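You operate a simulated robot arm through the tools that you are given. There is no shell and no other tool. Be economical: measure what you need, move in short steps, check, and stop when the job is done.

Carry out the task below with a simulated robot arm. There is one attempt and no reset: what you move stays moved.

JOB
Tighten the grey-topped unit's grille knob and wing bolt, then shut and lock its service panel.
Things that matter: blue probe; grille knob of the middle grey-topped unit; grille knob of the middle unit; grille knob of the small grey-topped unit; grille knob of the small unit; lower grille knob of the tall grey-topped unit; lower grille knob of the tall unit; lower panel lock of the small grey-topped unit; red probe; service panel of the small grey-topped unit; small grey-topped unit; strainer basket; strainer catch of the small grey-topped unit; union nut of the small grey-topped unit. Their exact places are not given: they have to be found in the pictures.

The check looks at the end state, three seconds after you hand in, the way a careful person would. Anything else that was tipped, shoved, dropped, spilled or broken makes it a failure.

ROBOT AND FRAMES
A 7-joint arm with a two-finger parallel gripper on a trunk, on a base that drives. Base frame: it is fixed to the floor where the robot stands at the start and does not move with it; the origin is under the middle of the robot, x ahead of it, y to its left, z up. Lengths are in m, angles in rad, forces in N, time in s.
Its first joint turns from -2.897 to 2.897 rad. Places, roughly: grille knob of the middle grey-topped unit [0.7, -2.5, 0.7]; grille knob of the middle unit [0.8, 2, 1.2]; grille knob of the small grey-topped unit [0.8, 0, 1.1]; grille knob of the small unit [0.8, 3.8, 1.1]; lower grille knob of the tall grey-topped unit [0.7, -1.3, 0.7]; lower grille knob of the tall unit [-3.9, 3.7, 0.7]; lower panel lock of the small grey-topped unit [0.5, -0.3, 0.8]; service panel of the small grey-topped unit [0.7, -0.4, 1]; strainer catch of the small grey-topped unit [0.9, -0.6, 0.8]; union nut of the small grey-topped unit [0.9, -0.5, 1]; upper grille knob of the tall grey-topped unit [0.7, -1.3, 1]; upper grille knob of the tall unit [-3.9, 3.7, 1]; upper panel lock of the small grey-topped unit [0.5, -0.3, 1.1]; wing bolt of the middle grey-topped unit [0.7, -2.5, 0.2]; wing bolt of the middle unit [0.8, 1.9, 0.6]; wing bolt of the small grey-topped unit [0.8, 0, 0.6]. Payload 3.43 kg.
The tool frame sits at the grasp point between the pads (the TCP): z along the fingers, y along the line on which they close. The tips reach 0.03 m beyond it. Largest opening 0.094 m; finger width 0.028, thickness 0.01; the body of the gripper, 0.05 by 0.096 m, starts 0.055 m behind the TCP.
Orientation is told as [roll, pitch, yaw] about the base's x, y, z axes, in that order, counted from this pose: with the fingers straight down and closing along the base's y, the tool's x points along the base's -x, its y along +y and its z along -z.

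CONTROLS
- The arm moves only by the tool move_arm. Its argument "deltas" is a list of rows, each an object of numbers (a shift or turn left out is 0, a gripper value left out holds the last): "hand": the finger opening in m, from 0 to 0.094; "tx", "ty", "tz": the shift along the base's x, y, z in m; "rx", "ry", "rz": the turn, a rotation vector about the base's x, y, z in degrees. In form: [{"hand": .., "tx": .., "ty": .., "tz": .., "rx": .., "ry": .., "rz": ..}, ...]. A call has 1 to 12 rows; each row shifts and turns the commanded pose from where the row before left it. Rows are played at 5 a second. More than 0.05 m and 0.15 rad between two rows, or a gripper value outside its range, and nothing of the call is played. Where a pose cannot be reached the arm comes as near as it can. A force on the tool above 80 N (or 10 N above the force at the start of the call, whichever is more), or a blocked arm, ends the call early, and 0.2 s more pass. Each finger travels about 0.045 m/s and halts on what it meets, pressing with about 32 N; the grip force reading is that of the motor and also rises with nothing between the fingers. The clock runs only during rows and for 0.2 s after the last one: add rows that do not move to give the fingers time. The reply holds the time, the measured pose of the TCP, the force on the tool along the base axes, the opening and the grip force, in the units named above and with some noise, with the torque about the TCP (base axes, N m) and any sound that the robot's microphone picked up.
- Cameras (640 x 400 px; columns grow to the right, rows downward): "scene" is now at [0.5034, 0.1391, 1.2768]; the picture's right is [-0.68, -0.74, 0.00], its down [-0.04, 0.03, -1.00] and it looks along [0.74, -0.68, -0.05] (base axes); focal length 214 px, centre (320, 200). "wrist" rides on the gripper at [0.076, 0.014, -0.102] in the tool frame; the picture's right is [-0.18, 0.98, 0.00], its down [-0.75, -0.14, -0.64] and it looks along [-0.63, -0.12, 0.77] (tool axes); focal length 243 px, centre (320, 200).
- grab_frame(camera): a new picture of that camera. The clock stands still meanwhile.
- move_column(by): slides the trunk up (or, below 0, down) by that many m; the arm and the scene camera ride with it, the base frame stays. It gives what a move gives, with no picture.
- drive_base(legs): drives the robot by 1 to 6 legs, each [ahead, left, turn to the left] in m, m and rad, along the robot's own axes; the way and the turn of a leg run together, so that a leg with both is an arc; at most 1.5 m and 3.142 rad a leg. The arm and the cameras ride along, it lands a little off, and it stops where it bumps. It gives what a move gives.
- head_to(pan, tilt): turns the head with the scene camera to pan (to the left, within 1.798 rad either way) and tilt (down, from -0.506 to 1.204), counted from straight ahead of the robot. It gives what a move gives.
- measure_at(camera, pixels): for up to 12 pixels [column, row] of the newest picture of that camera ("zoom" is the newest enlarged one), the place [x, y, z] in the base frame of the surface seen there, good to about 0.002 m, but the place of the scene camera against the robot may be out by one fixed shift of up to 0.025 m in any direction. The clock stands still meanwhile.
- inspect(camera, box): a new picture of the part [left, top, right, bottom] of that camera's present view, enlarged. The clock stands still meanwhile.
- close_job(): hands the job in; it is judged then, once.

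Keep the steps short. Do not move on a guess: measure, check each grasp and each placing, and mend mistakes. In all there are 80 turns and 48 pictures (those below and enlarged ones count). Leave the gripper open and the arm clear of the work at the hand-in unless told otherwise, and finish with a single line.

The tools are called after "Emit:" as name(argument=value, ...) on one line, values as JSON. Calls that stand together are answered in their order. move_arm: Moves the arm, as the interface text tells. Its arguments: {"type":"object","properties":{"deltas":{"type":"array","items":{"type":"object","properties":{"hand":{"type":"number"},"tx":{"type":"number"},"ty":{"type":"number"},"tz":{"type":"number"},"rx":{"type":"number"},"ry":{"type":"number"},"rz":{"type":"number"}}}}},"required":["deltas"]} The other tools are called the same way: move_column (by) slides the trunk up or down; drive_base (legs) drives the base; head_to (pan, tilt) turns the head that bears the scene camera; grab_frame (camera) takes a picture; measure_at (camera, pixels) gives the place of the surface under pixels of a picture; inspect (camera, box) takes an enlarged picture of a part of a camera's view; close_job () hands the job in.

At the start:

```text
time_s: 0.0
eef_pos: [0.5461, -0.1938, 1.35]
tool_rot: [0.0, 0.001, -0.008]
wrist_force: [0.6, 0.2, -1.1]
moment: [-0.01, 0.03, 0.01]
gripper_width: 0.094
grasp_force: 0.1
trunk travel left (down, up): [-0.325, 0.165]
robot x, y, heading: [0.0027, 0.0036, -0.002]
head pan, tilt: [-0.552, 0.888]
```

scene: 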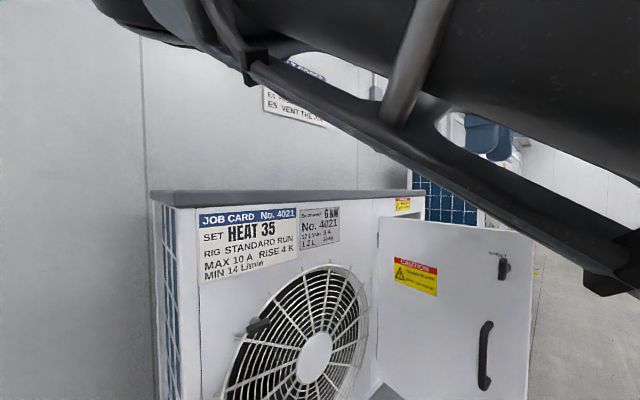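
wrist: 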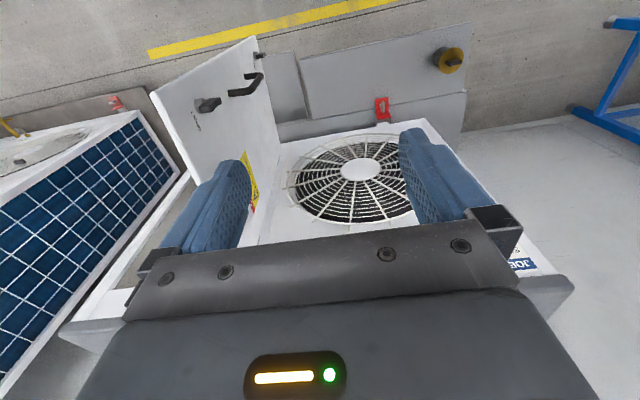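

The pictures show the small grey-topped unit ahead with its panel swung open. I'll tilt the head down to see the front of the unit.

Emit:
head_to(pan=-0.3, tilt=1.2)

Emit:
grab_frame(camera="scene")

```text
time_s: 0.8
eef_pos: [0.5469, -0.1935, 1.3506]
tool_rot: [0.001, 0.0, -0.007]
wrist_force: [-0.1, -0.5, 0.6]
moment: [-0.02, -0.02, 0.03]
gripper_width: 0.0939
grasp_force: 0.1
trunk travel left (down, up): [-0.325, 0.165]
robot x, y, heading: [0.0015, -0.002, -0.002]
head pan, tilt: [-0.3, 1.201]
```

```text
45 pictures are left
```

scene: 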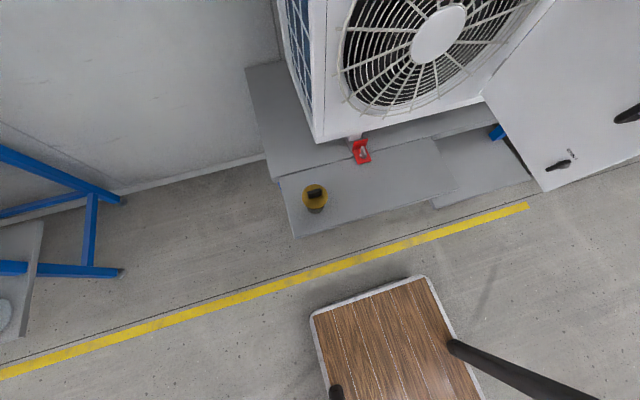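

Red item at (360,150), a yellow/black piece at (314,195), a wooden tray at the bottom. I'll look at mid tilt and zoom on details.

Emit:
inspect(camera="scene", box=[240, 80, 560, 280])

Emit:
measure_at(camera="scene", pixels=[[360, 152], [314, 190], [314, 207], [400, 200], [400, 330], [320, 140], [480, 97], [546, 190], [560, 165], [626, 116], [440, 30], [497, 132]])

Emit:
head_to(pan=-0.3, tilt=0.6)

Emit:
grab_frame(camera="scene")

```text
2.00 times, centred on (400, 180) of scene
```

zoom: 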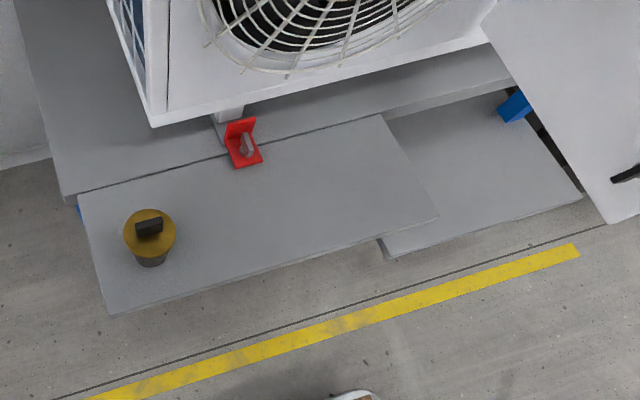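

```text
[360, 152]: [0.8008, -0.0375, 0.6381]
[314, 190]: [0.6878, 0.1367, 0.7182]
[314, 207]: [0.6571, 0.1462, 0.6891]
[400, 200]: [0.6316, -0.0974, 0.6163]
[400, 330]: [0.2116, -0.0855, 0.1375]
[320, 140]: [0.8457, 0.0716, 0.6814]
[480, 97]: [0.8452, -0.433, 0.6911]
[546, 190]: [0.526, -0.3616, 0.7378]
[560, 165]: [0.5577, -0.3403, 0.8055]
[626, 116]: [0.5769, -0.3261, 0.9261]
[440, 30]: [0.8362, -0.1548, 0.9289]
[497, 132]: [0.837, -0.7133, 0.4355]
```

```text
time_s: 1.8
eef_pos: [0.5459, -0.1943, 1.3504]
tool_rot: [0.001, -0.002, -0.01]
wrist_force: [-0.3, 0.5, 0.7]
moment: [0.01, 0.03, -0.01]
gripper_width: 0.0939
grasp_force: 0.1
trunk travel left (down, up): [-0.325, 0.165]
robot x, y, heading: [0.0012, 0.0009, 0.003]
head pan, tilt: [-0.3, 0.6]
```

```text
43 pictures are left
```

scene: 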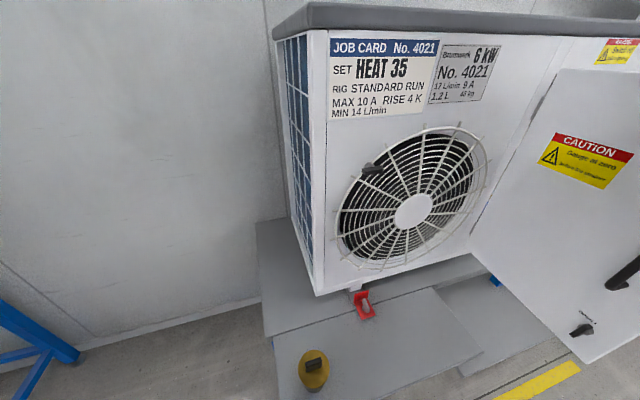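

The grille knob is at about (372,168), the locks on the panel at (580,330). I'll zoom on each.

Emit:
inspect(camera="scene", box=[332, 118, 492, 218])

Emit:
measure_at(camera="scene", pixels=[[372, 168], [366, 175], [380, 170], [350, 160], [412, 210], [365, 305], [358, 296], [316, 370], [500, 150], [470, 240], [310, 292], [400, 130]])

Emit:
inspect(camera="scene", box=[290, 270, 450, 370])

Emit:
inspect(camera="wrist", box=[150, 20, 470, 220])

```text
4.00 times, centred on (412, 168) of scene
```

zoom: 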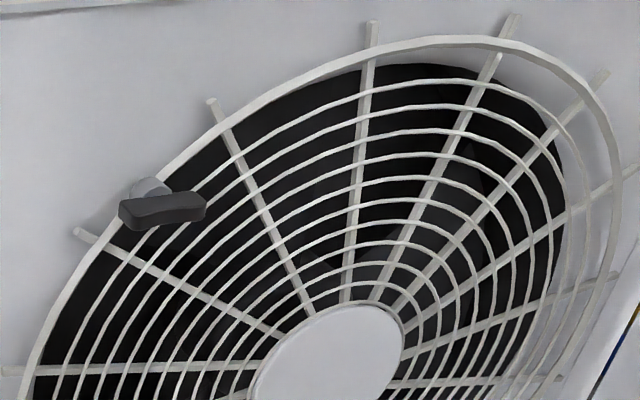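

```text
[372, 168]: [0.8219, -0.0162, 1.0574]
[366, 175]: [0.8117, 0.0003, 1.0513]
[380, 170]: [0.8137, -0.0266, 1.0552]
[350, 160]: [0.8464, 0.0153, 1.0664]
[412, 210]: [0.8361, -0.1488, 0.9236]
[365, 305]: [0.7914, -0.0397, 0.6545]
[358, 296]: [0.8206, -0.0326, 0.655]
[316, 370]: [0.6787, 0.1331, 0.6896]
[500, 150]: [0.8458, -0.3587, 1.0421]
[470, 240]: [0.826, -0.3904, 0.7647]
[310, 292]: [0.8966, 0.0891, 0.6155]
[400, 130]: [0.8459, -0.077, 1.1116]
```

```text
4.00 times, centred on (370, 320) of scene
```

zoom: 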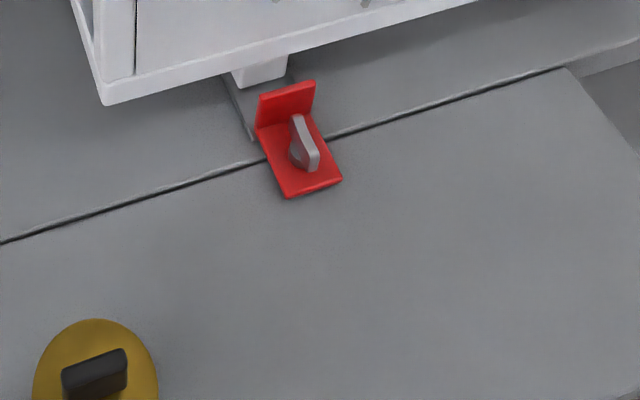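

```text
2.00 times, centred on (310, 120) of wrist
```

zoom: 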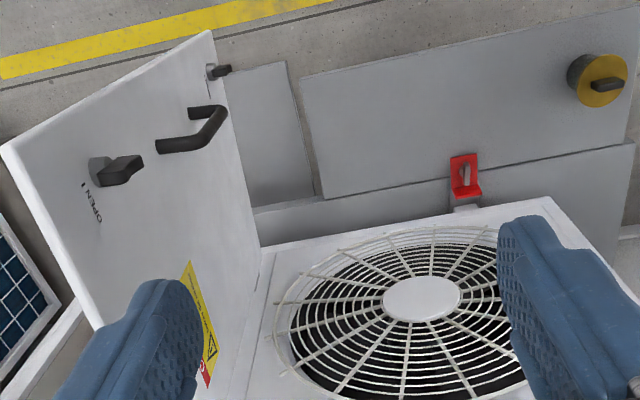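

The knob's bar lies roughly along y on an axis along x, so tightening is a +rx turn. I'll pitch the tool forward to horizontal while shifting left, well in front of the unit.

Emit:
move_arm(deltas=[{"ry": -8.2, "ty": 0.016, "tx": -0.01}, {"ry": -8.2, "ty": 0.016, "tx": -0.01}, {"ry": -8.2, "ty": 0.016, "tx": -0.01}, {"ry": -8.2, "ty": 0.016, "tx": -0.01}, {"ry": -8.2, "ty": 0.016, "tx": -0.01}, {"ry": -8.2, "ty": 0.016, "tz": -0.01}, {"ry": -8.2, "ty": 0.016, "tz": -0.02}, {"ry": -8.2, "ty": 0.016, "tz": -0.02}, {"ry": -8.2, "ty": 0.016, "tz": -0.02}, {"ry": -8.2, "ty": 0.016, "tz": -0.02}, {"ry": -8, "ty": 0.016, "tz": -0.02}])

Emit:
move_arm(deltas=[{"rx": -8.2, "tz": -0.01}, {"rx": -8.2, "tz": -0.02}, {"rx": -8.2, "tz": -0.02}, {"rx": -8.2, "tz": -0.02}, {"rx": -8.2, "tz": -0.02}, {"rx": -8.2, "tz": -0.02}, {"rx": -8.2, "tz": -0.02}, {"rx": -8.2, "tz": -0.01}, {"rx": -8.2}, {"rx": -8.2}, {"rx": -8}, {}])

Emit:
grab_frame(camera="wrist")

Emit:
grab_frame(camera="scene")

```text
time_s: 2.7
eef_pos: [0.5179, -0.1454, 1.3551]
tool_rot: [-0.024, -0.449, 0.027]
wrist_force: [2.4, 3.5, 12.7]
moment: [-0.06, 1.95, -0.53]
gripper_width: 0.094
grasp_force: 0.0
trunk travel left (down, up): [-0.325, 0.165]
robot x, y, heading: [-0.0013, 0.0024, -0.004]
head pan, tilt: [-0.3, 0.6]
stopped in row 4: the force on the tool passed its limit at 155 N (the readings are from after the stop); the commanded pose is now the measured one
```

```text
time_s: 3.0
eef_pos: [0.5191, -0.147, 1.3557]
tool_rot: [-0.126, -0.439, 0.081]
wrist_force: [3.3, 0.6, 2.8]
moment: [-0.04, 0.53, -0.22]
gripper_width: 0.0942
grasp_force: 0.0
trunk travel left (down, up): [-0.325, 0.165]
robot x, y, heading: [-0.0016, 0.0007, -0.001]
head pan, tilt: [-0.3, 0.6]
stopped in row 1: the force on the tool passed its limit at 110 N (the readings are from after the stop); the commanded pose is now the measured one
```

```text
39 pictures are left
```

wrist: 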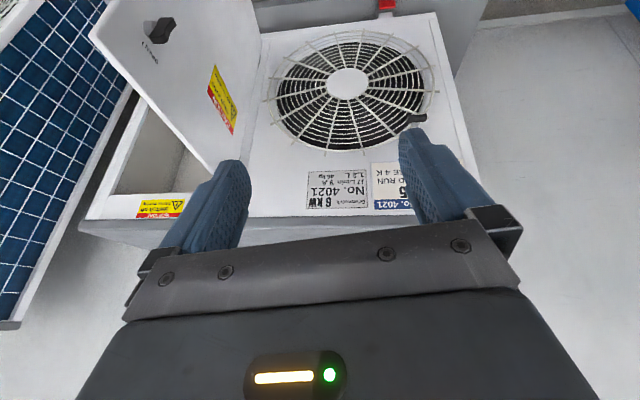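

```text
38 pictures are left
```

scene: 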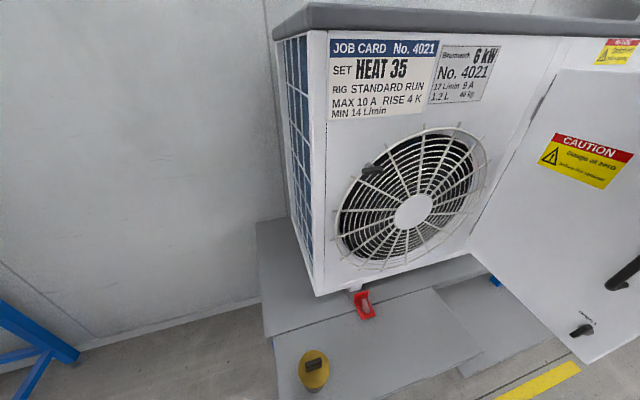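

The arm met something, likely the camera head's boom at y≈+0.14. I'll first move the arm right to clear it, then look left before driving the base left so the work sits on the arm's free side.

Emit:
move_arm(deltas=[{"ty": -0.03}, {"ty": -0.03}, {"ty": -0.02}, {}])

Emit:
head_to(pan=0.7, tilt=0.9)

Emit:
grab_frame(camera="scene")

Emit:
measure_at(camera="scene", pixels=[[320, 200], [320, 300], [320, 100], [200, 200], [500, 200], [100, 300], [500, 320], [200, 100]])

```text
time_s: 4.0
eef_pos: [0.5247, -0.2243, 1.3514]
tool_rot: [-0.146, -0.394, 0.092]
wrist_force: [-1.0, -0.4, 0.3]
moment: [-0.03, -0.03, -0.01]
gripper_width: 0.0939
grasp_force: 0.0
trunk travel left (down, up): [-0.325, 0.165]
robot x, y, heading: [-0.0007, 0.0029, -0.005]
head pan, tilt: [-0.3, 0.6]
```

```text
time_s: 5.3
eef_pos: [0.5243, -0.2263, 1.3497]
tool_rot: [-0.14, -0.393, 0.085]
wrist_force: [-0.7, -0.7, -0.2]
moment: [-0.01, 0.02, -0.01]
gripper_width: 0.094
grasp_force: 0.0
trunk travel left (down, up): [-0.325, 0.165]
robot x, y, heading: [0.005, -0.0012, 0.0]
head pan, tilt: [0.7, 0.901]
```

```text
37 pictures are left
```

scene: 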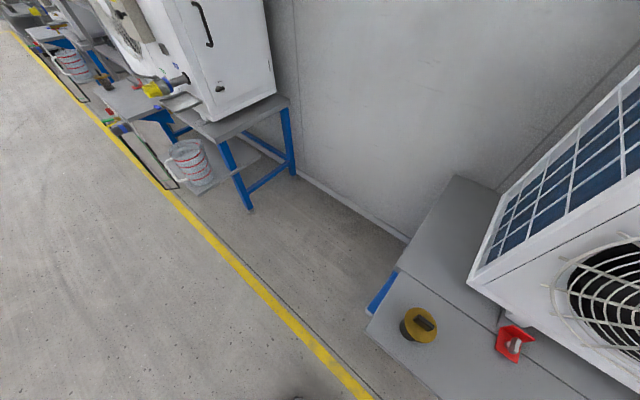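

```text
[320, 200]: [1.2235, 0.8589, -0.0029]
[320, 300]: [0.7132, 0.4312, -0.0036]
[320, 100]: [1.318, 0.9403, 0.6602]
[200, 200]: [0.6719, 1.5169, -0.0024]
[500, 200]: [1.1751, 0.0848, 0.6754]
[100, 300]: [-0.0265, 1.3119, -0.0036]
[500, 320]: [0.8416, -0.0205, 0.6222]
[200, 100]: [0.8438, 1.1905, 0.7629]
```

Left is clear to y≈1. I'll drive left 0.32 and slightly back, then aim the head at the knob.

Emit:
drive_base(legs=[[-0.1, 0.0, 0.0], [0.0, 0.32, 0.0]])

Emit:
head_to(pan=-0.75, tilt=0.7)

Emit:
grab_frame(camera="scene")

```text
time_s: 8.2
eef_pos: [0.4271, 0.0963, 1.3508]
tool_rot: [-0.14, -0.393, 0.089]
wrist_force: [-0.1, 0.2, 0.0]
moment: [0.02, 0.02, -0.01]
gripper_width: 0.094
grasp_force: 0.1
trunk travel left (down, up): [-0.325, 0.165]
robot x, y, heading: [-0.1001, 0.3204, 0.007]
head pan, tilt: [0.7, 0.901]
```

```text
time_s: 9.8
eef_pos: [0.4259, 0.0953, 1.3496]
tool_rot: [-0.145, -0.385, 0.091]
wrist_force: [0.2, -0.1, 0.3]
moment: [0.06, -0.03, -0.02]
gripper_width: 0.0939
grasp_force: 0.0
trunk travel left (down, up): [-0.325, 0.165]
robot x, y, heading: [-0.1005, 0.3214, 0.005]
head pan, tilt: [-0.75, 0.7]
```

```text
36 pictures are left
```

scene: 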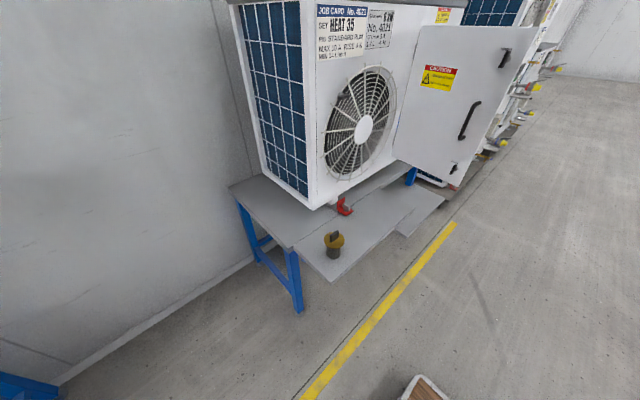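

The head's free now. I'll level the tool (small rx, rz fix) and pitch forward in short steps, moving slightly back/right.

Emit:
move_arm(deltas=[{"rx": 6.6, "ty": -0.02}, {"rz": -2.1, "ry": -6, "ty": -0.02}, {"ry": -8, "ty": -0.02}, {"ry": -8, "ty": -0.02}, {"ry": -8, "ty": -0.02}, {"ry": -8}, {"ry": -8}, {"ry": -8, "tz": -0.01}, {"ry": -8, "tz": -0.02}, {"ry": -6, "tz": -0.02}, {}])

```text
time_s: 12.2
eef_pos: [0.6276, 0.0078, 1.1976]
tool_rot: [-0.356, -1.538, 0.343]
wrist_force: [0.0, 0.5, 0.2]
moment: [0.0, -0.01, 0.0]
gripper_width: 0.0941
grasp_force: 0.0
out of reach, approached as far as the arm can: row 3, 4, 5, 6, 7, 8, 9, 10
trunk travel left (down, up): [-0.325, 0.165]
robot x, y, heading: [-0.0989, 0.3223, -0.002]
head pan, tilt: [-0.75, 0.7]
```

Orientation is now forward at [0.628,0.008,1.198]. I'll look through the wrist camera and zoom on the knob.

Emit:
grab_frame(camera="wrist")

Emit:
grab_frame(camera="scene")

```text
35 pictures are left
```

wrist: 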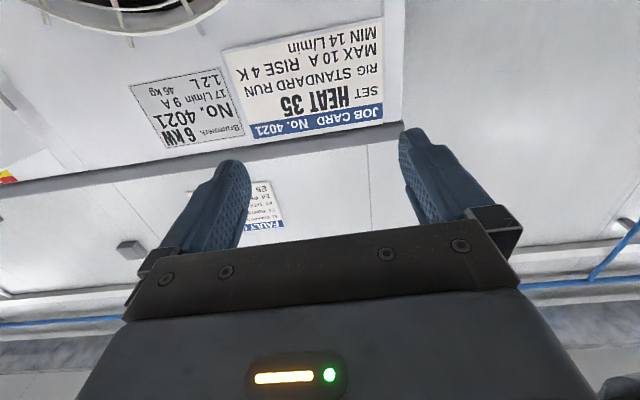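

```text
34 pictures are left
```

scene: 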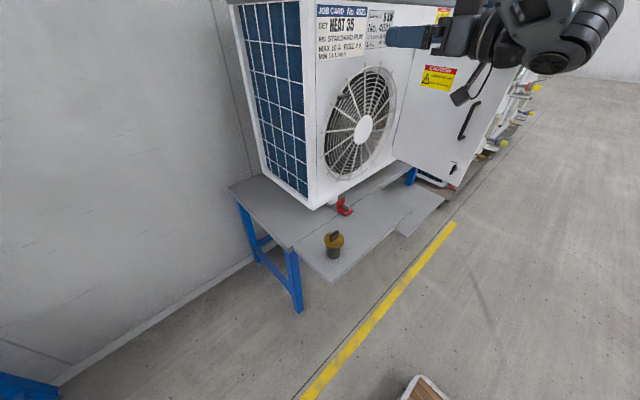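

Now I'll roll the tool by -90° about x so the fingers close vertically, checking the pose.

Emit:
move_arm(deltas=[{"rx": -8.2}, {"rx": -8.2}, {"rx": -8.2}, {"rx": -8.2}, {"rx": -8.2}, {"rx": -8.2}, {"rx": -8.2}, {"rx": -8.2}, {"rx": -8.2}, {"rx": -8.2}, {"rx": -8.0}, {}])

Emit:
move_column(by=-0.13)

Emit:
grab_frame(camera="wrist")

```text
time_s: 14.8
eef_pos: [0.6346, 0.0042, 1.1951]
tool_rot: [-1.536, 0.003, 1.583]
wrist_force: [1.3, 0.7, 0.1]
moment: [0.0, 0.01, 0.01]
gripper_width: 0.094
grasp_force: 0.1
out of reach, approached as far as the arm can: row 3, 7
trunk travel left (down, up): [-0.325, 0.165]
robot x, y, heading: [-0.1024, 0.3203, 0.005]
head pan, tilt: [-0.75, 0.7]
```

```text
time_s: 16.4
eef_pos: [0.6353, 0.0052, 1.0665]
tool_rot: [-1.536, 0.005, 1.584]
wrist_force: [-0.1, 0.6, -0.3]
moment: [-0.01, 0.01, 0.0]
gripper_width: 0.0942
grasp_force: 0.1
trunk travel left (down, up): [-0.195, 0.295]
robot x, y, heading: [-0.1016, 0.3236, 0.006]
head pan, tilt: [-0.75, 0.7]
```

```text
33 pictures are left
```

wrist: 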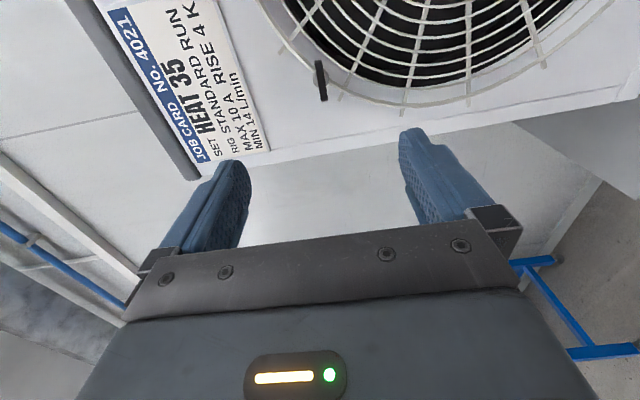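

The knob is at (320,80) in the wrist view, bar pointing along image vertical. I'll zoom in and measure it.

Emit:
inspect(camera="wrist", box=[272, 40, 368, 100])

Emit:
measure_at(camera="wrist", pixels=[[318, 64], [320, 72], [321, 80], [323, 88], [324, 96], [320, 62], [330, 90], [300, 90], [314, 66]])

```text
6.67 times, centred on (320, 70) of wrist
```

zoom: 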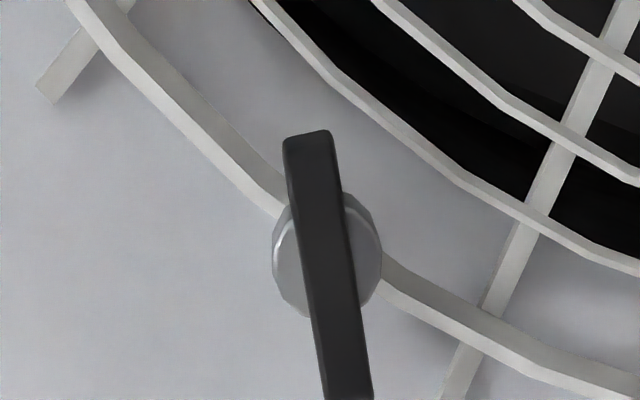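

```text
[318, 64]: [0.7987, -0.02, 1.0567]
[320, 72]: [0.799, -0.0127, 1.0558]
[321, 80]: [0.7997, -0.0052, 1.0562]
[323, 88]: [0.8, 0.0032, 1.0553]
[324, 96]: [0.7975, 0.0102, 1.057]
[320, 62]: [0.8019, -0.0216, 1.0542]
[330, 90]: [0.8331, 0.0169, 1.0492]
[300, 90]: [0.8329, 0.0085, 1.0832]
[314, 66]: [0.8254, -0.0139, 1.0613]
```

The bar spans y -0.022…0.014 at z≈1.056, front face x≈0.799. I'll align to it and approach to a standoff.

Emit:
move_arm(deltas=[{"tx": 0.02, "ty": -0.004, "tz": -0.005, "hand": 0.06}, {"tx": 0.03, "ty": -0.005, "tz": -0.005}, {"tx": 0.03}, {"tx": 0.02}, {}])

```text
time_s: 17.6
eef_pos: [0.7356, -0.0042, 1.0755]
tool_rot: [-1.585, 0.007, 1.585]
wrist_force: [0.6, 0.6, 0.4]
moment: [-0.05, -0.01, -0.01]
gripper_width: 0.0601
grasp_force: 0.0
trunk travel left (down, up): [-0.195, 0.295]
robot x, y, heading: [-0.1003, 0.3173, 0.003]
head pan, tilt: [-0.75, 0.7]
```

Reach tracks now; z is 1.0755, so 0.019 too high. Lower, then advance over the bar.

Emit:
move_arm(deltas=[{"tz": -0.019}, {"tx": 0.02}, {"tx": 0.015}, {"tx": 0.012}, {}])

Emit:
grab_frame(camera="wrist")

```text
time_s: 18.8
eef_pos: [0.781, -0.0056, 1.0566]
tool_rot: [-1.583, 0.006, 1.586]
wrist_force: [0.6, 0.6, 0.5]
moment: [0.01, 0.01, -0.02]
gripper_width: 0.0598
grasp_force: 0.1
trunk travel left (down, up): [-0.195, 0.295]
robot x, y, heading: [-0.0963, 0.3178, 0.004]
head pan, tilt: [-0.75, 0.7]
```

```text
31 pictures are left
```

wrist: 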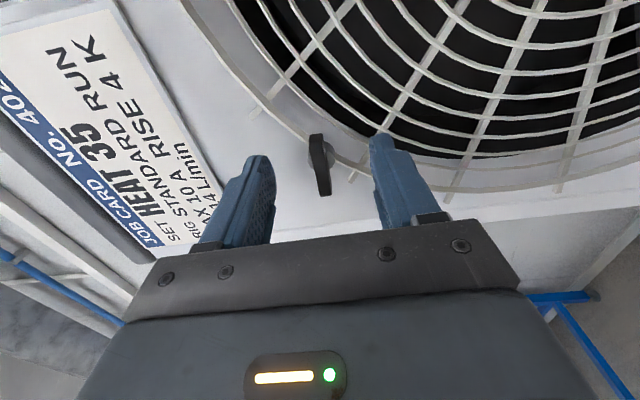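

The bar sits centred between the fingers. Close on it.

Emit:
move_arm(deltas=[{"hand": 0.03}, {"hand": 0.0}, {}, {}, {}])

Emit:
inspect(camera="wrist", box=[220, 90, 420, 215])

```text
time_s: 19.9
eef_pos: [0.7815, -0.005, 1.0569]
tool_rot: [-1.583, 0.003, 1.584]
wrist_force: [0.4, 0.0, 0.5]
moment: [0.19, 0.52, -0.09]
gripper_width: 0.0079
grasp_force: 31.6
trunk travel left (down, up): [-0.195, 0.295]
robot x, y, heading: [-0.101, 0.3215, 0.002]
head pan, tilt: [-0.75, 0.7]
```

```text
3.20 times, centred on (320, 152) of wrist
```

zoom: 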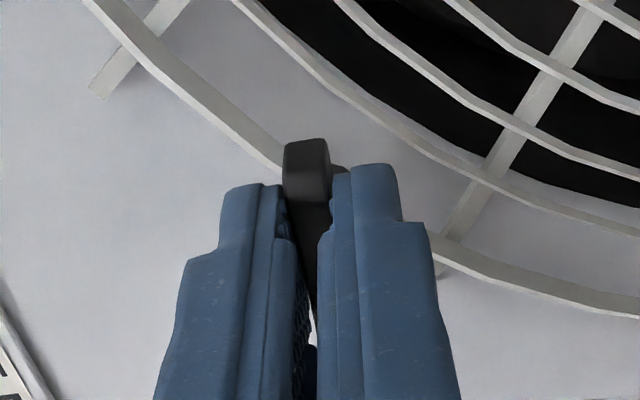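

Gripped at 7.9 mm. Turn clockwise (+rx) in steps, watching the torque.

Emit:
move_arm(deltas=[{"rx": 8}, {"rx": 8}, {"rx": 8}, {}])

```text
time_s: 20.9
eef_pos: [0.7828, -0.0036, 1.0557]
tool_rot: [-1.585, -0.415, 1.583]
wrist_force: [-8.6, 3.0, -0.3]
moment: [0.0, 0.58, 0.65]
gripper_width: 0.0079
grasp_force: 32.1
trunk travel left (down, up): [-0.195, 0.295]
robot x, y, heading: [-0.1017, 0.3196, 0.005]
head pan, tilt: [-0.75, 0.7]
```

Emit:
move_arm(deltas=[{"rx": 8}, {"rx": 8}, {"rx": 8}, {"rx": 8}, {}])

```text
time_s: 22.1
eef_pos: [0.7809, -0.0036, 1.0563]
tool_rot: [-1.594, -0.975, 1.59]
wrist_force: [-13.6, 14.0, 0.5]
moment: [-0.07, 1.1, 0.65]
gripper_width: 0.008
grasp_force: 32.1
trunk travel left (down, up): [-0.195, 0.295]
robot x, y, heading: [-0.0992, 0.3184, 0.001]
head pan, tilt: [-0.75, 0.7]
```

Emit:
inspect(camera="wrist", box=[220, 90, 420, 215])

```text
3.20 times, centred on (320, 152) of wrist
```

zoom: 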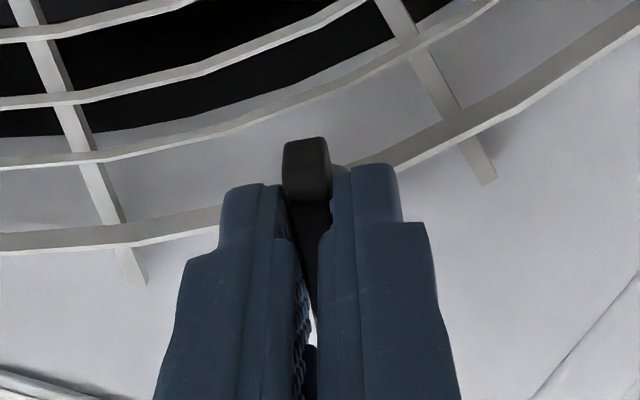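

The knob follows the grip. Continue turning.

Emit:
move_arm(deltas=[{"rx": 8}, {"rx": 8}, {"rx": 8}, {}])

```text
time_s: 23.1
eef_pos: [0.7825, -0.0047, 1.0419]
tool_rot: [-1.484, -1.382, 1.475]
wrist_force: [8.2, -9.4, 23.0]
moment: [0.14, -0.42, 0.27]
gripper_width: 0.0079
grasp_force: 32.1
trunk travel left (down, up): [-0.195, 0.295]
robot x, y, heading: [-0.0994, 0.3173, 0.007]
head pan, tilt: [-0.75, 0.7]
```

Emit:
grab_frame(camera="wrist")

Emit:
grab_frame(camera="scene")

```text
28 pictures are left
```

wrist: 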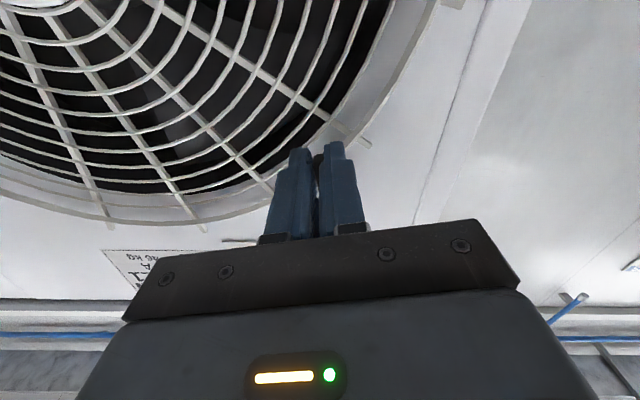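

```text
27 pictures are left
```

scene: 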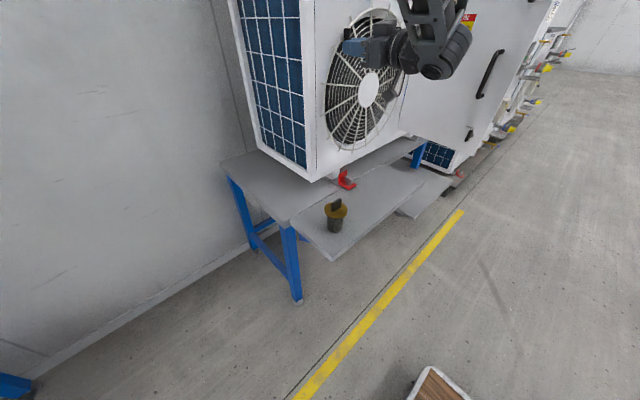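

In this roll the arm is at its upper reach limit (it sagged to z=1.042). I'll release, back off, and raise the trunk.

Emit:
move_arm(deltas=[{"hand": 0.06}, {}, {}, {"tx": -0.02}, {"tx": -0.03}, {"tx": -0.04}, {}])

Emit:
move_column(by=0.1)

```text
time_s: 24.8
eef_pos: [0.69, -0.005, 1.034]
tool_rot: [-1.407, -1.393, 1.397]
wrist_force: [-1.0, -0.1, 0.9]
moment: [0.02, -0.02, -0.03]
gripper_width: 0.0601
grasp_force: 0.0
trunk travel left (down, up): [-0.195, 0.295]
robot x, y, heading: [-0.096, 0.3207, 0.005]
head pan, tilt: [-0.75, 0.7]
```

```text
time_s: 26.1
eef_pos: [0.69, -0.0047, 1.1343]
tool_rot: [-1.411, -1.39, 1.402]
wrist_force: [-0.7, 0.2, -0.8]
moment: [0.0, 0.01, -0.01]
gripper_width: 0.0601
grasp_force: 0.2
trunk travel left (down, up): [-0.295, 0.195]
robot x, y, heading: [-0.1041, 0.3258, 0.003]
head pan, tilt: [-0.75, 0.7]
```

Zoom the scene camera on the knob area.

Emit:
inspect(camera="scene", box=[310, 20, 438, 100])

```text
5.00 times, centred on (374, 60) of scene
```

zoom: 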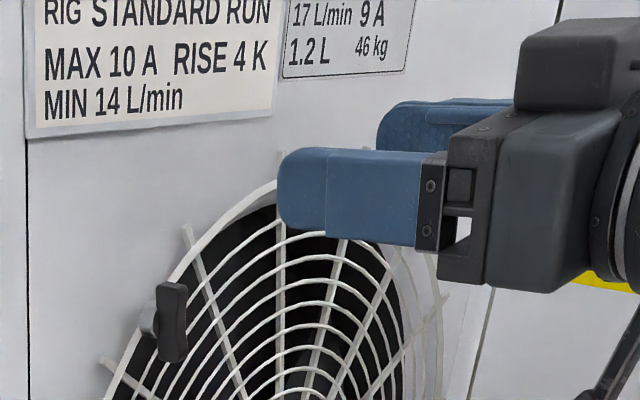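

The bar is now near vertical. Drop to knob height, approach and regrip in the same orientation.

Emit:
move_arm(deltas=[{"tz": -0.04}, {"tz": -0.038}, {"tx": 0.03}, {"tx": 0.03}, {"tx": 0.015}, {"tx": 0.015}, {}])

```text
time_s: 27.7
eef_pos: [0.7811, -0.0061, 1.0807]
tool_rot: [-1.658, -1.389, 1.646]
wrist_force: [0.3, -1.0, -0.3]
moment: [0.01, -0.02, 0.02]
gripper_width: 0.0598
grasp_force: 0.2
trunk travel left (down, up): [-0.295, 0.195]
robot x, y, heading: [-0.0978, 0.3202, 0.002]
head pan, tilt: [-0.75, 0.7]
```

Emit:
move_arm(deltas=[{"tz": -0.012, "ty": 0.001}, {"tz": -0.0125}, {}, {"hand": 0.03}, {"hand": 0.0}, {}, {}, {}])

```text
time_s: 29.5
eef_pos: [0.7828, -0.0026, 1.0545]
tool_rot: [-1.655, -1.39, 1.644]
wrist_force: [-2.5, 9.1, -1.6]
moment: [0.01, -0.18, 0.77]
gripper_width: 0.0081
grasp_force: 32.4
trunk travel left (down, up): [-0.295, 0.195]
robot x, y, heading: [-0.0957, 0.3165, 0.001]
head pan, tilt: [-0.75, 0.7]
```

Regripped (8.1 mm). Continue clockwise.

Emit:
move_arm(deltas=[{"rx": 8}, {"rx": 8}, {"rx": 8}, {"rx": 8}, {}])

```text
time_s: 30.7
eef_pos: [0.7808, -0.0016, 1.0529]
tool_rot: [1.584, -1.188, -1.598]
wrist_force: [-6.4, 28.6, 0.4]
moment: [-1.09, -0.48, 0.85]
gripper_width: 0.0181
grasp_force: 31.8
trunk travel left (down, up): [-0.295, 0.195]
robot x, y, heading: [-0.1007, 0.3176, -0.002]
head pan, tilt: [-0.75, 0.7]
```

Torque rose to -1.09 and the bar began to twist in the grip: it hit its stop. Release, back off and check.

Emit:
move_arm(deltas=[{"hand": 0.06}, {}, {}, {"tx": -0.02}, {"tx": -0.03}, {"tx": -0.04, "tz": 0.03}, {"tz": 0.04}, {}])

Emit:
inspect(camera="scene", box=[310, 40, 438, 120])

```text
time_s: 32.7
eef_pos: [0.6863, -0.0051, 1.0949]
tool_rot: [1.449, -1.175, -1.478]
wrist_force: [1.0, 0.1, 0.6]
moment: [0.03, 0.0, -0.02]
gripper_width: 0.06
grasp_force: 0.1
trunk travel left (down, up): [-0.295, 0.195]
robot x, y, heading: [-0.0999, 0.3192, 0.001]
head pan, tilt: [-0.75, 0.7]
stopped in row 8: the arm was blocked; the commanded pose is now the measured one
```

```text
5.00 times, centred on (374, 80) of scene
```

zoom: 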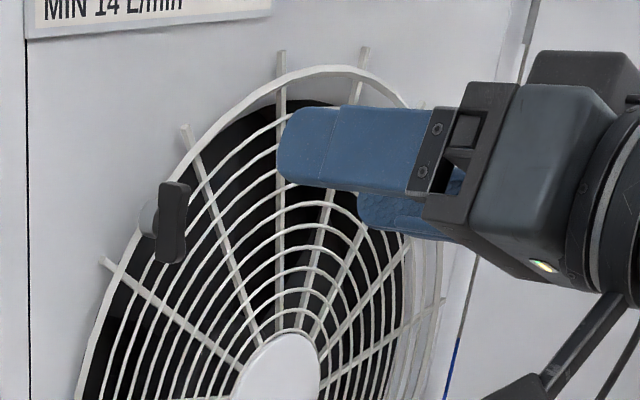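

The knob now stands exactly vertical against its stop: tight. Next the wing bolt at about (0.79,-0.04,0.65). Back off, lower the trunk, then pitch the tool 45° down.

Emit:
move_arm(deltas=[{"tx": -0.01, "rx": -7.5}, {"tx": -0.01, "rx": -7.5}, {"rx": -7}, {"ry": 8}, {"ry": 8}, {"ry": 8}, {"ry": 7}, {"ry": 7}, {"ry": 7}, {}])

Emit:
move_column(by=-0.22)

Emit:
head_to(pan=-0.7, tilt=0.7)

Emit:
grab_frame(camera="wrist")

```text
time_s: 34.9
eef_pos: [0.6655, -0.0048, 1.0991]
tool_rot: [-0.029, -0.755, -0.01]
wrist_force: [-0.1, -0.2, 0.9]
moment: [-0.02, 0.04, -0.02]
gripper_width: 0.0598
grasp_force: 0.1
trunk travel left (down, up): [-0.295, 0.195]
robot x, y, heading: [-0.102, 0.3213, 0.0]
head pan, tilt: [-0.75, 0.7]
```

```text
time_s: 37.2
eef_pos: [0.6665, -0.0059, 0.8785]
tool_rot: [-0.027, -0.756, -0.01]
wrist_force: [0.1, -0.4, 0.0]
moment: [0.0, -0.02, 0.02]
gripper_width: 0.0599
grasp_force: 0.2
trunk travel left (down, up): [-0.075, 0.415]
robot x, y, heading: [-0.0991, 0.3167, 0.003]
head pan, tilt: [-0.75, 0.7]
```

```text
time_s: 37.8
eef_pos: [0.6671, -0.0057, 0.8776]
tool_rot: [-0.026, -0.755, -0.01]
wrist_force: [0.0, -0.1, 0.2]
moment: [0.01, 0.02, 0.03]
gripper_width: 0.0601
grasp_force: 0.1
trunk travel left (down, up): [-0.075, 0.415]
robot x, y, heading: [-0.0977, 0.318, 0.003]
head pan, tilt: [-0.7, 0.7]
```

```text
24 pictures are left
```

wrist: 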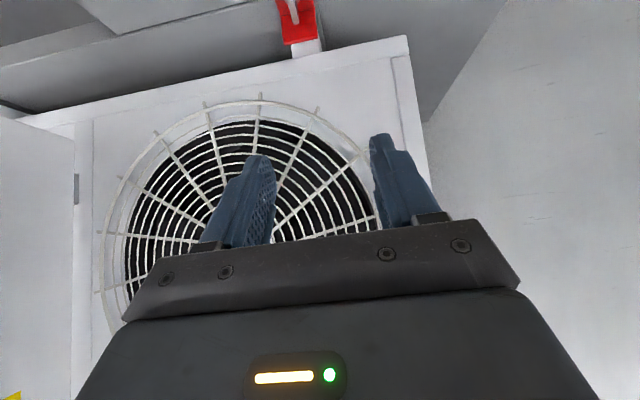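

The red bracket is at the top of the view. Move the TCP to (0.68,-0.037,0.76), on a 45° approach line to the wing, and look.

Emit:
move_arm(deltas=[{"tz": -0.04, "ty": -0.01}, {"tz": -0.04, "ty": -0.01}, {"tz": -0.035, "ty": -0.01, "tx": 0.01}, {}])

Emit:
grab_frame(camera="wrist")

```text
time_s: 38.8
eef_pos: [0.6781, -0.0338, 0.7634]
tool_rot: [-0.026, -0.757, -0.01]
wrist_force: [-0.4, 0.3, 0.6]
moment: [0.02, -0.01, -0.04]
gripper_width: 0.06
grasp_force: 0.0
trunk travel left (down, up): [-0.075, 0.415]
robot x, y, heading: [-0.1031, 0.3212, 0.004]
head pan, tilt: [-0.7, 0.7]
```

```text
23 pictures are left
```

wrist: 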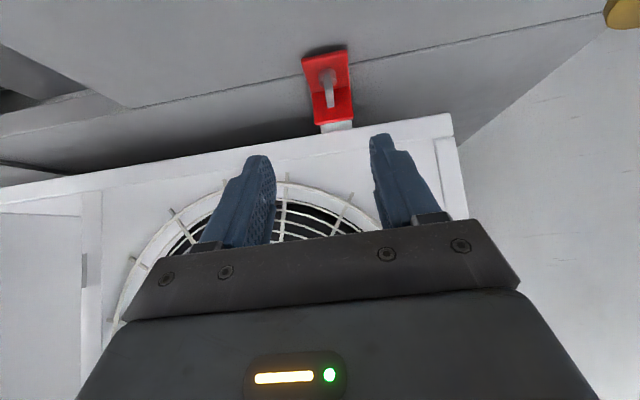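

Emit:
inspect(camera="wrist", box=[280, 30, 376, 90])

Emit:
measure_at(camera="wrist", pixels=[[326, 72], [328, 80], [330, 88], [331, 96], [331, 104], [345, 60], [345, 90], [310, 62], [320, 115], [345, 118]])

```text
6.67 times, centred on (328, 60) of wrist
```

zoom: 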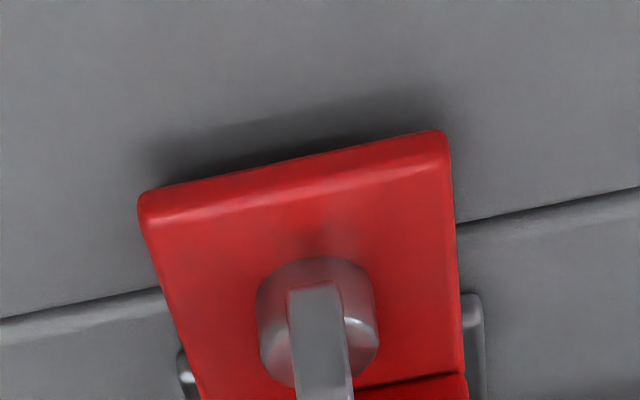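

```text
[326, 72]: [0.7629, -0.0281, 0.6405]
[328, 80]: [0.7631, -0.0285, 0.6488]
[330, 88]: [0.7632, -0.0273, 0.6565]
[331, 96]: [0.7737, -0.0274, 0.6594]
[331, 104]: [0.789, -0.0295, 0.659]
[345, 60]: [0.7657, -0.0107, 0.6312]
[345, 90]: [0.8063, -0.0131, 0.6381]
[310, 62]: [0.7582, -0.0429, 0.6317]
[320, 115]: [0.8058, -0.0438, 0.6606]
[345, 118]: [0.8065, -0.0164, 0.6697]
```

Wing: vertical plate x 0.763–0.795, y≈-0.028, z 0.638–0.659, clear of the red back plate at x=0.806. I'll approach along 45° to TCP (0.760,-0.028,0.669) and close.

Emit:
move_arm(deltas=[{"tx": 0.025, "tz": -0.03, "ty": 0.003}, {"tx": 0.025, "tz": -0.03, "ty": 0.003}, {"tx": 0.02, "tz": -0.02}, {"tx": 0.012, "tz": -0.014}, {}])

Emit:
inspect(camera="wrist", box=[220, 60, 420, 185])

```text
time_s: 40.0
eef_pos: [0.7591, -0.0287, 0.6694]
tool_rot: [-0.025, -0.758, -0.011]
wrist_force: [-1.0, 0.4, -0.2]
moment: [0.01, 0.0, 0.0]
gripper_width: 0.0604
grasp_force: 0.0
trunk travel left (down, up): [-0.075, 0.415]
robot x, y, heading: [-0.1021, 0.3166, 0.007]
head pan, tilt: [-0.7, 0.7]
```

```text
3.20 times, centred on (320, 122) of wrist
```

zoom: 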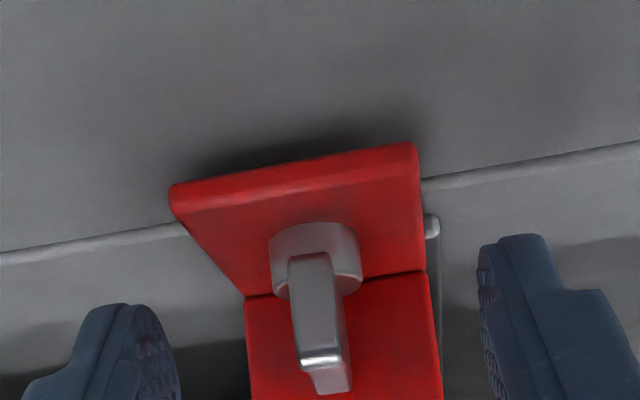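

Wing centred between fingers. Close.

Emit:
move_arm(deltas=[{"hand": 0.03}, {"hand": 0.0}, {}, {}, {}, {}])

```text
time_s: 41.4
eef_pos: [0.7585, -0.0289, 0.6707]
tool_rot: [-0.024, -0.757, -0.01]
wrist_force: [0.0, 0.8, 0.1]
moment: [0.75, 0.04, 0.0]
gripper_width: 0.0083
grasp_force: 31.7
trunk travel left (down, up): [-0.075, 0.415]
robot x, y, heading: [-0.0998, 0.3183, 0.006]
head pan, tilt: [-0.7, 0.7]
```

Gripped at 8.3 mm. Turn clockwise from above (-rz) while orbiting the TCP about the bolt axis.

Emit:
move_arm(deltas=[{"rz": -8, "tx": 0.0002, "ty": 0.0031}, {"rz": -8, "tx": 0.0006, "ty": 0.003}, {"rz": -8, "tx": 0.0011, "ty": 0.0029}, {"rz": -8, "tx": 0.0014, "ty": 0.0027}, {}])

```text
time_s: 42.6
eef_pos: [0.7622, -0.0169, 0.6697]
tool_rot: [-0.027, -0.757, -0.571]
wrist_force: [7.5, -9.0, -0.3]
moment: [0.77, -0.1, -0.08]
gripper_width: 0.008
grasp_force: 31.7
trunk travel left (down, up): [-0.075, 0.415]
robot x, y, heading: [-0.0966, 0.3145, 0.004]
head pan, tilt: [-0.7, 0.7]
```

Emit:
move_arm(deltas=[{"rz": -8, "tx": 0.0018, "ty": 0.0024}, {"rz": -8, "tx": 0.0022, "ty": 0.0022}, {"rz": -8, "tx": 0.0024, "ty": 0.0019}, {"rz": -8, "tx": 0.0027, "ty": 0.0016}, {}])

```text
time_s: 43.8
eef_pos: [0.7719, -0.0097, 0.6698]
tool_rot: [-0.027, -0.76, -1.13]
wrist_force: [8.8, -9.7, -0.5]
moment: [-0.46, -1.07, 0.03]
gripper_width: 0.0083
grasp_force: 32.1
trunk travel left (down, up): [-0.075, 0.415]
robot x, y, heading: [-0.0972, 0.3212, 0.008]
head pan, tilt: [-0.7, 0.7]
```

Still free (64°). Check clearance with a scene picture before the last part.

Emit:
grab_frame(camera="scene")

```text
20 pictures are left
```

scene: 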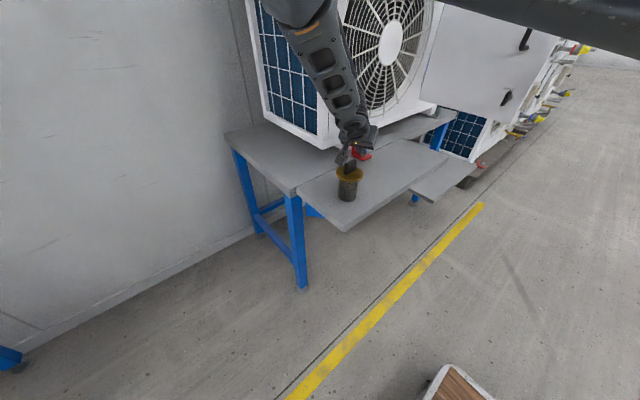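

Clear enough. Continue to ~96° in steps, watching torque.

Emit:
move_arm(deltas=[{"rz": -8, "tx": 0.0028, "ty": 0.0011}, {"rz": -8, "tx": 0.003, "ty": 0.0008}, {}])

Emit:
move_arm(deltas=[{"rz": -8, "tx": 0.003, "ty": 0.0003}, {}])

```text
time_s: 44.6
eef_pos: [0.776, -0.008, 0.6695]
tool_rot: [-0.024, -0.757, -1.407]
wrist_force: [5.0, -7.6, 2.4]
moment: [-0.6, -0.84, 0.04]
gripper_width: 0.0083
grasp_force: 31.6
trunk travel left (down, up): [-0.075, 0.415]
robot x, y, heading: [-0.0996, 0.3188, 0.003]
head pan, tilt: [-0.7, 0.7]
```

```text
time_s: 45.1
eef_pos: [0.7754, -0.0026, 0.6696]
tool_rot: [-0.03, -0.755, -1.527]
wrist_force: [-37.7, 17.8, 20.6]
moment: [-1.22, -7.89, 5.32]
gripper_width: 0.0178
grasp_force: 31.8
trunk travel left (down, up): [-0.075, 0.415]
robot x, y, heading: [-0.1001, 0.3168, 0.009]
head pan, tilt: [-0.7, 0.7]
stopped in row 2: the force on the tool passed its limit at 111 N (the readings are from after the stop); the commanded pose is now the measured one
```

A hard stop at ~87° with moment 5 N·m. Look to tell stop from a collision.

Emit:
inspect(camera="scene", box=[290, 60, 450, 200])

Emit:
grab_frame(camera="wrist")

```text
2.86 times, centred on (370, 130) of scene
```

zoom: 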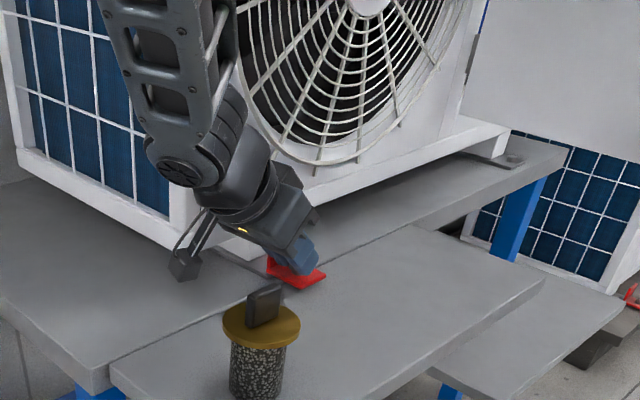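

```text
18 pictures are left
```

wrist: 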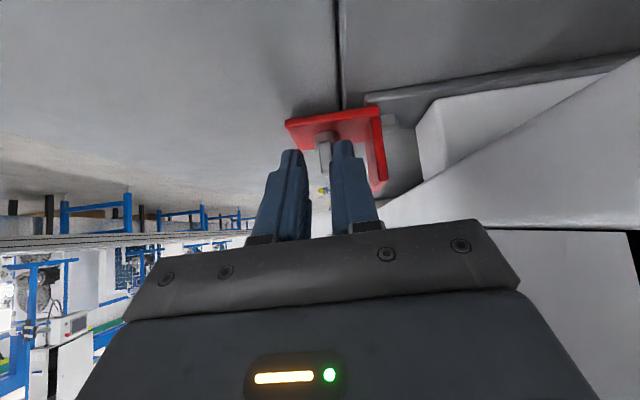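

The yellow-lid item is the strainer basket, untouched. I'll open just a little (back plate near), retreat along the tool axis (+y,+z) and away from the unit.

Emit:
move_arm(deltas=[{"hand": 0.026}, {}, {"ty": 0.01, "tz": 0.012}, {"ty": 0.015, "tz": 0.02, "tx": -0.005}, {"ty": 0.01, "tz": 0.04, "tx": -0.03}, {"tz": 0.045, "tx": -0.04}, {}])

Emit:
inspect(camera="scene", box=[320, 130, 400, 180])

```text
refused: row 5 steps farther than a row can; nothing moved
```

```text
8.00 times, centred on (360, 155) of scene
```

zoom: 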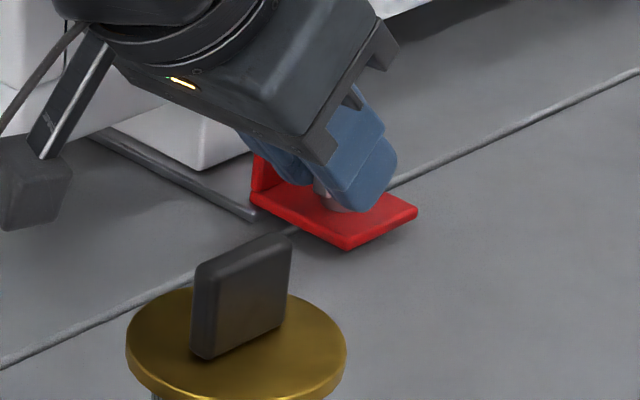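

Emit:
move_arm(deltas=[{"hand": 0.026}, {}, {"ty": 0.01, "tz": 0.012}, {"ty": 0.015, "tz": 0.02}, {"ty": 0.01, "tz": 0.035}, {"tz": 0.045, "tx": -0.01}, {"tz": 0.045, "tx": -0.01}, {}])

Emit:
inspect(camera="scene", box=[320, 130, 400, 180])

```text
time_s: 47.1
eef_pos: [0.7588, 0.0276, 0.7774]
tool_rot: [-0.114, -0.766, -1.47]
wrist_force: [0.2, 1.1, 1.0]
moment: [-0.04, -0.01, 0.02]
gripper_width: 0.0259
grasp_force: 0.1
out of reach, approached as far as the arm can: row 7
trunk travel left (down, up): [-0.075, 0.415]
robot x, y, heading: [-0.1024, 0.3167, 0.01]
head pan, tilt: [-0.7, 0.7]
stopped in row 8: the arm was blocked; the commanded pose is now the measured one
```

```text
8.00 times, centred on (360, 155) of scene
```

zoom: 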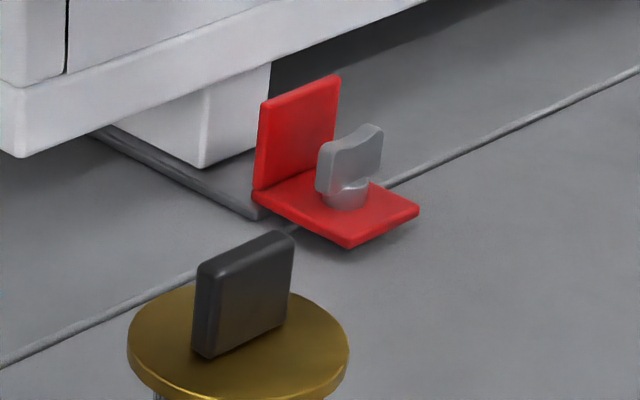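

The wing now looks parallel to the back plate. Measure both edges to confirm.

Emit:
measure_at(camera="zoom", pixels=[[324, 165], [375, 150], [335, 175], [365, 165], [272, 120], [325, 105]])

```text
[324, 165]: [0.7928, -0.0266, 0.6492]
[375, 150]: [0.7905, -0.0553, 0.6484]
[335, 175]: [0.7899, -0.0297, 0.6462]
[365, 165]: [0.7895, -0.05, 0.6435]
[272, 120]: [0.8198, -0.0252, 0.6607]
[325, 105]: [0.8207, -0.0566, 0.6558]
```

The wing lies along y (90°, tight). Now the panel. I'll raise the trunk 0.13 to clear the strainer basket, then pull the hand back in x away from the grille.

Emit:
move_column(by=0.15)

Emit:
move_arm(deltas=[{"tx": -0.03, "hand": 0.0}, {"tx": -0.03}, {"tx": -0.03}, {"tx": -0.03}, {}])

Emit:
grab_frame(camera="scene")

```text
time_s: 48.8
eef_pos: [0.7589, 0.0266, 0.9289]
tool_rot: [-0.11, -0.765, -1.471]
wrist_force: [-0.2, -0.3, 1.0]
moment: [0.0, 0.02, 0.02]
gripper_width: 0.0262
grasp_force: 0.1
trunk travel left (down, up): [-0.225, 0.265]
robot x, y, heading: [-0.1017, 0.3201, 0.005]
head pan, tilt: [-0.7, 0.7]
```

```text
time_s: 50.0
eef_pos: [0.6313, 0.0233, 0.9052]
tool_rot: [-0.17, -0.776, -1.431]
wrist_force: [0.3, -0.2, -0.3]
moment: [0.03, 0.02, 0.03]
gripper_width: 0.0
grasp_force: 32.1
out of reach, approached as far as the arm can: row 3, 4
trunk travel left (down, up): [-0.225, 0.265]
robot x, y, heading: [-0.1016, 0.3184, 0.002]
head pan, tilt: [-0.7, 0.7]
```

```text
15 pictures are left
```

scene: 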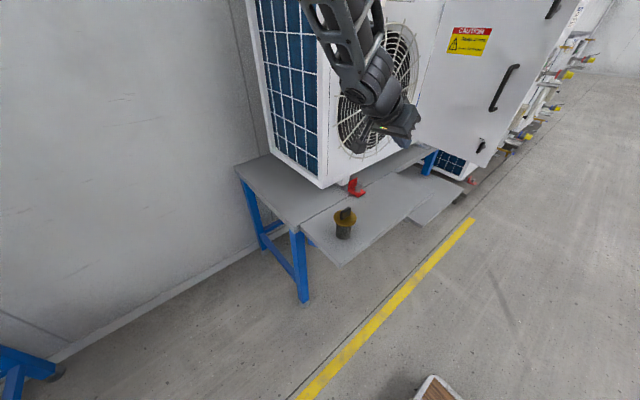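

Measure the panel's face, handle and locks.

Emit:
measure_at(camera="scene", pixels=[[468, 42], [440, 100], [460, 100], [480, 130], [482, 163], [505, 90], [492, 108], [518, 67], [481, 144], [553, 8], [545, 30], [421, 60]])

```text
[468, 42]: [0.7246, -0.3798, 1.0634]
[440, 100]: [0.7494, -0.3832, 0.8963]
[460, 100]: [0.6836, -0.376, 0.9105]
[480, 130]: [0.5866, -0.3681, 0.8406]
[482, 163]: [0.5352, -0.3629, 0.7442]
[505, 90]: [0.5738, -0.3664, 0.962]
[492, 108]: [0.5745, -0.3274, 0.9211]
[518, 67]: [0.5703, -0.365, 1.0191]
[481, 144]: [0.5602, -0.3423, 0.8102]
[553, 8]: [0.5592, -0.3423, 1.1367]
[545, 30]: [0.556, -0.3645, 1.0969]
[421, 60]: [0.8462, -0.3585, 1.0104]
```

Panel face in arm frame: y≈-0.35…-0.37, hinge ≈(0.835,-0.38); handle and locks at x≈0.55–0.57. Drive right 0.30, leaving the fingertip just left of the panel.

Emit:
drive_base(legs=[[0.0, -0.3, 0.0]])

```text
time_s: 52.1
eef_pos: [0.633, -0.2794, 0.907]
tool_rot: [-0.169, -0.78, -1.432]
wrist_force: [-0.3, -0.3, 0.1]
moment: [-0.01, 0.02, -0.01]
gripper_width: 0.0
grasp_force: 32.2
trunk travel left (down, up): [-0.225, 0.265]
robot x, y, heading: [-0.1006, 0.0179, -0.003]
head pan, tilt: [-0.7, 0.7]
```

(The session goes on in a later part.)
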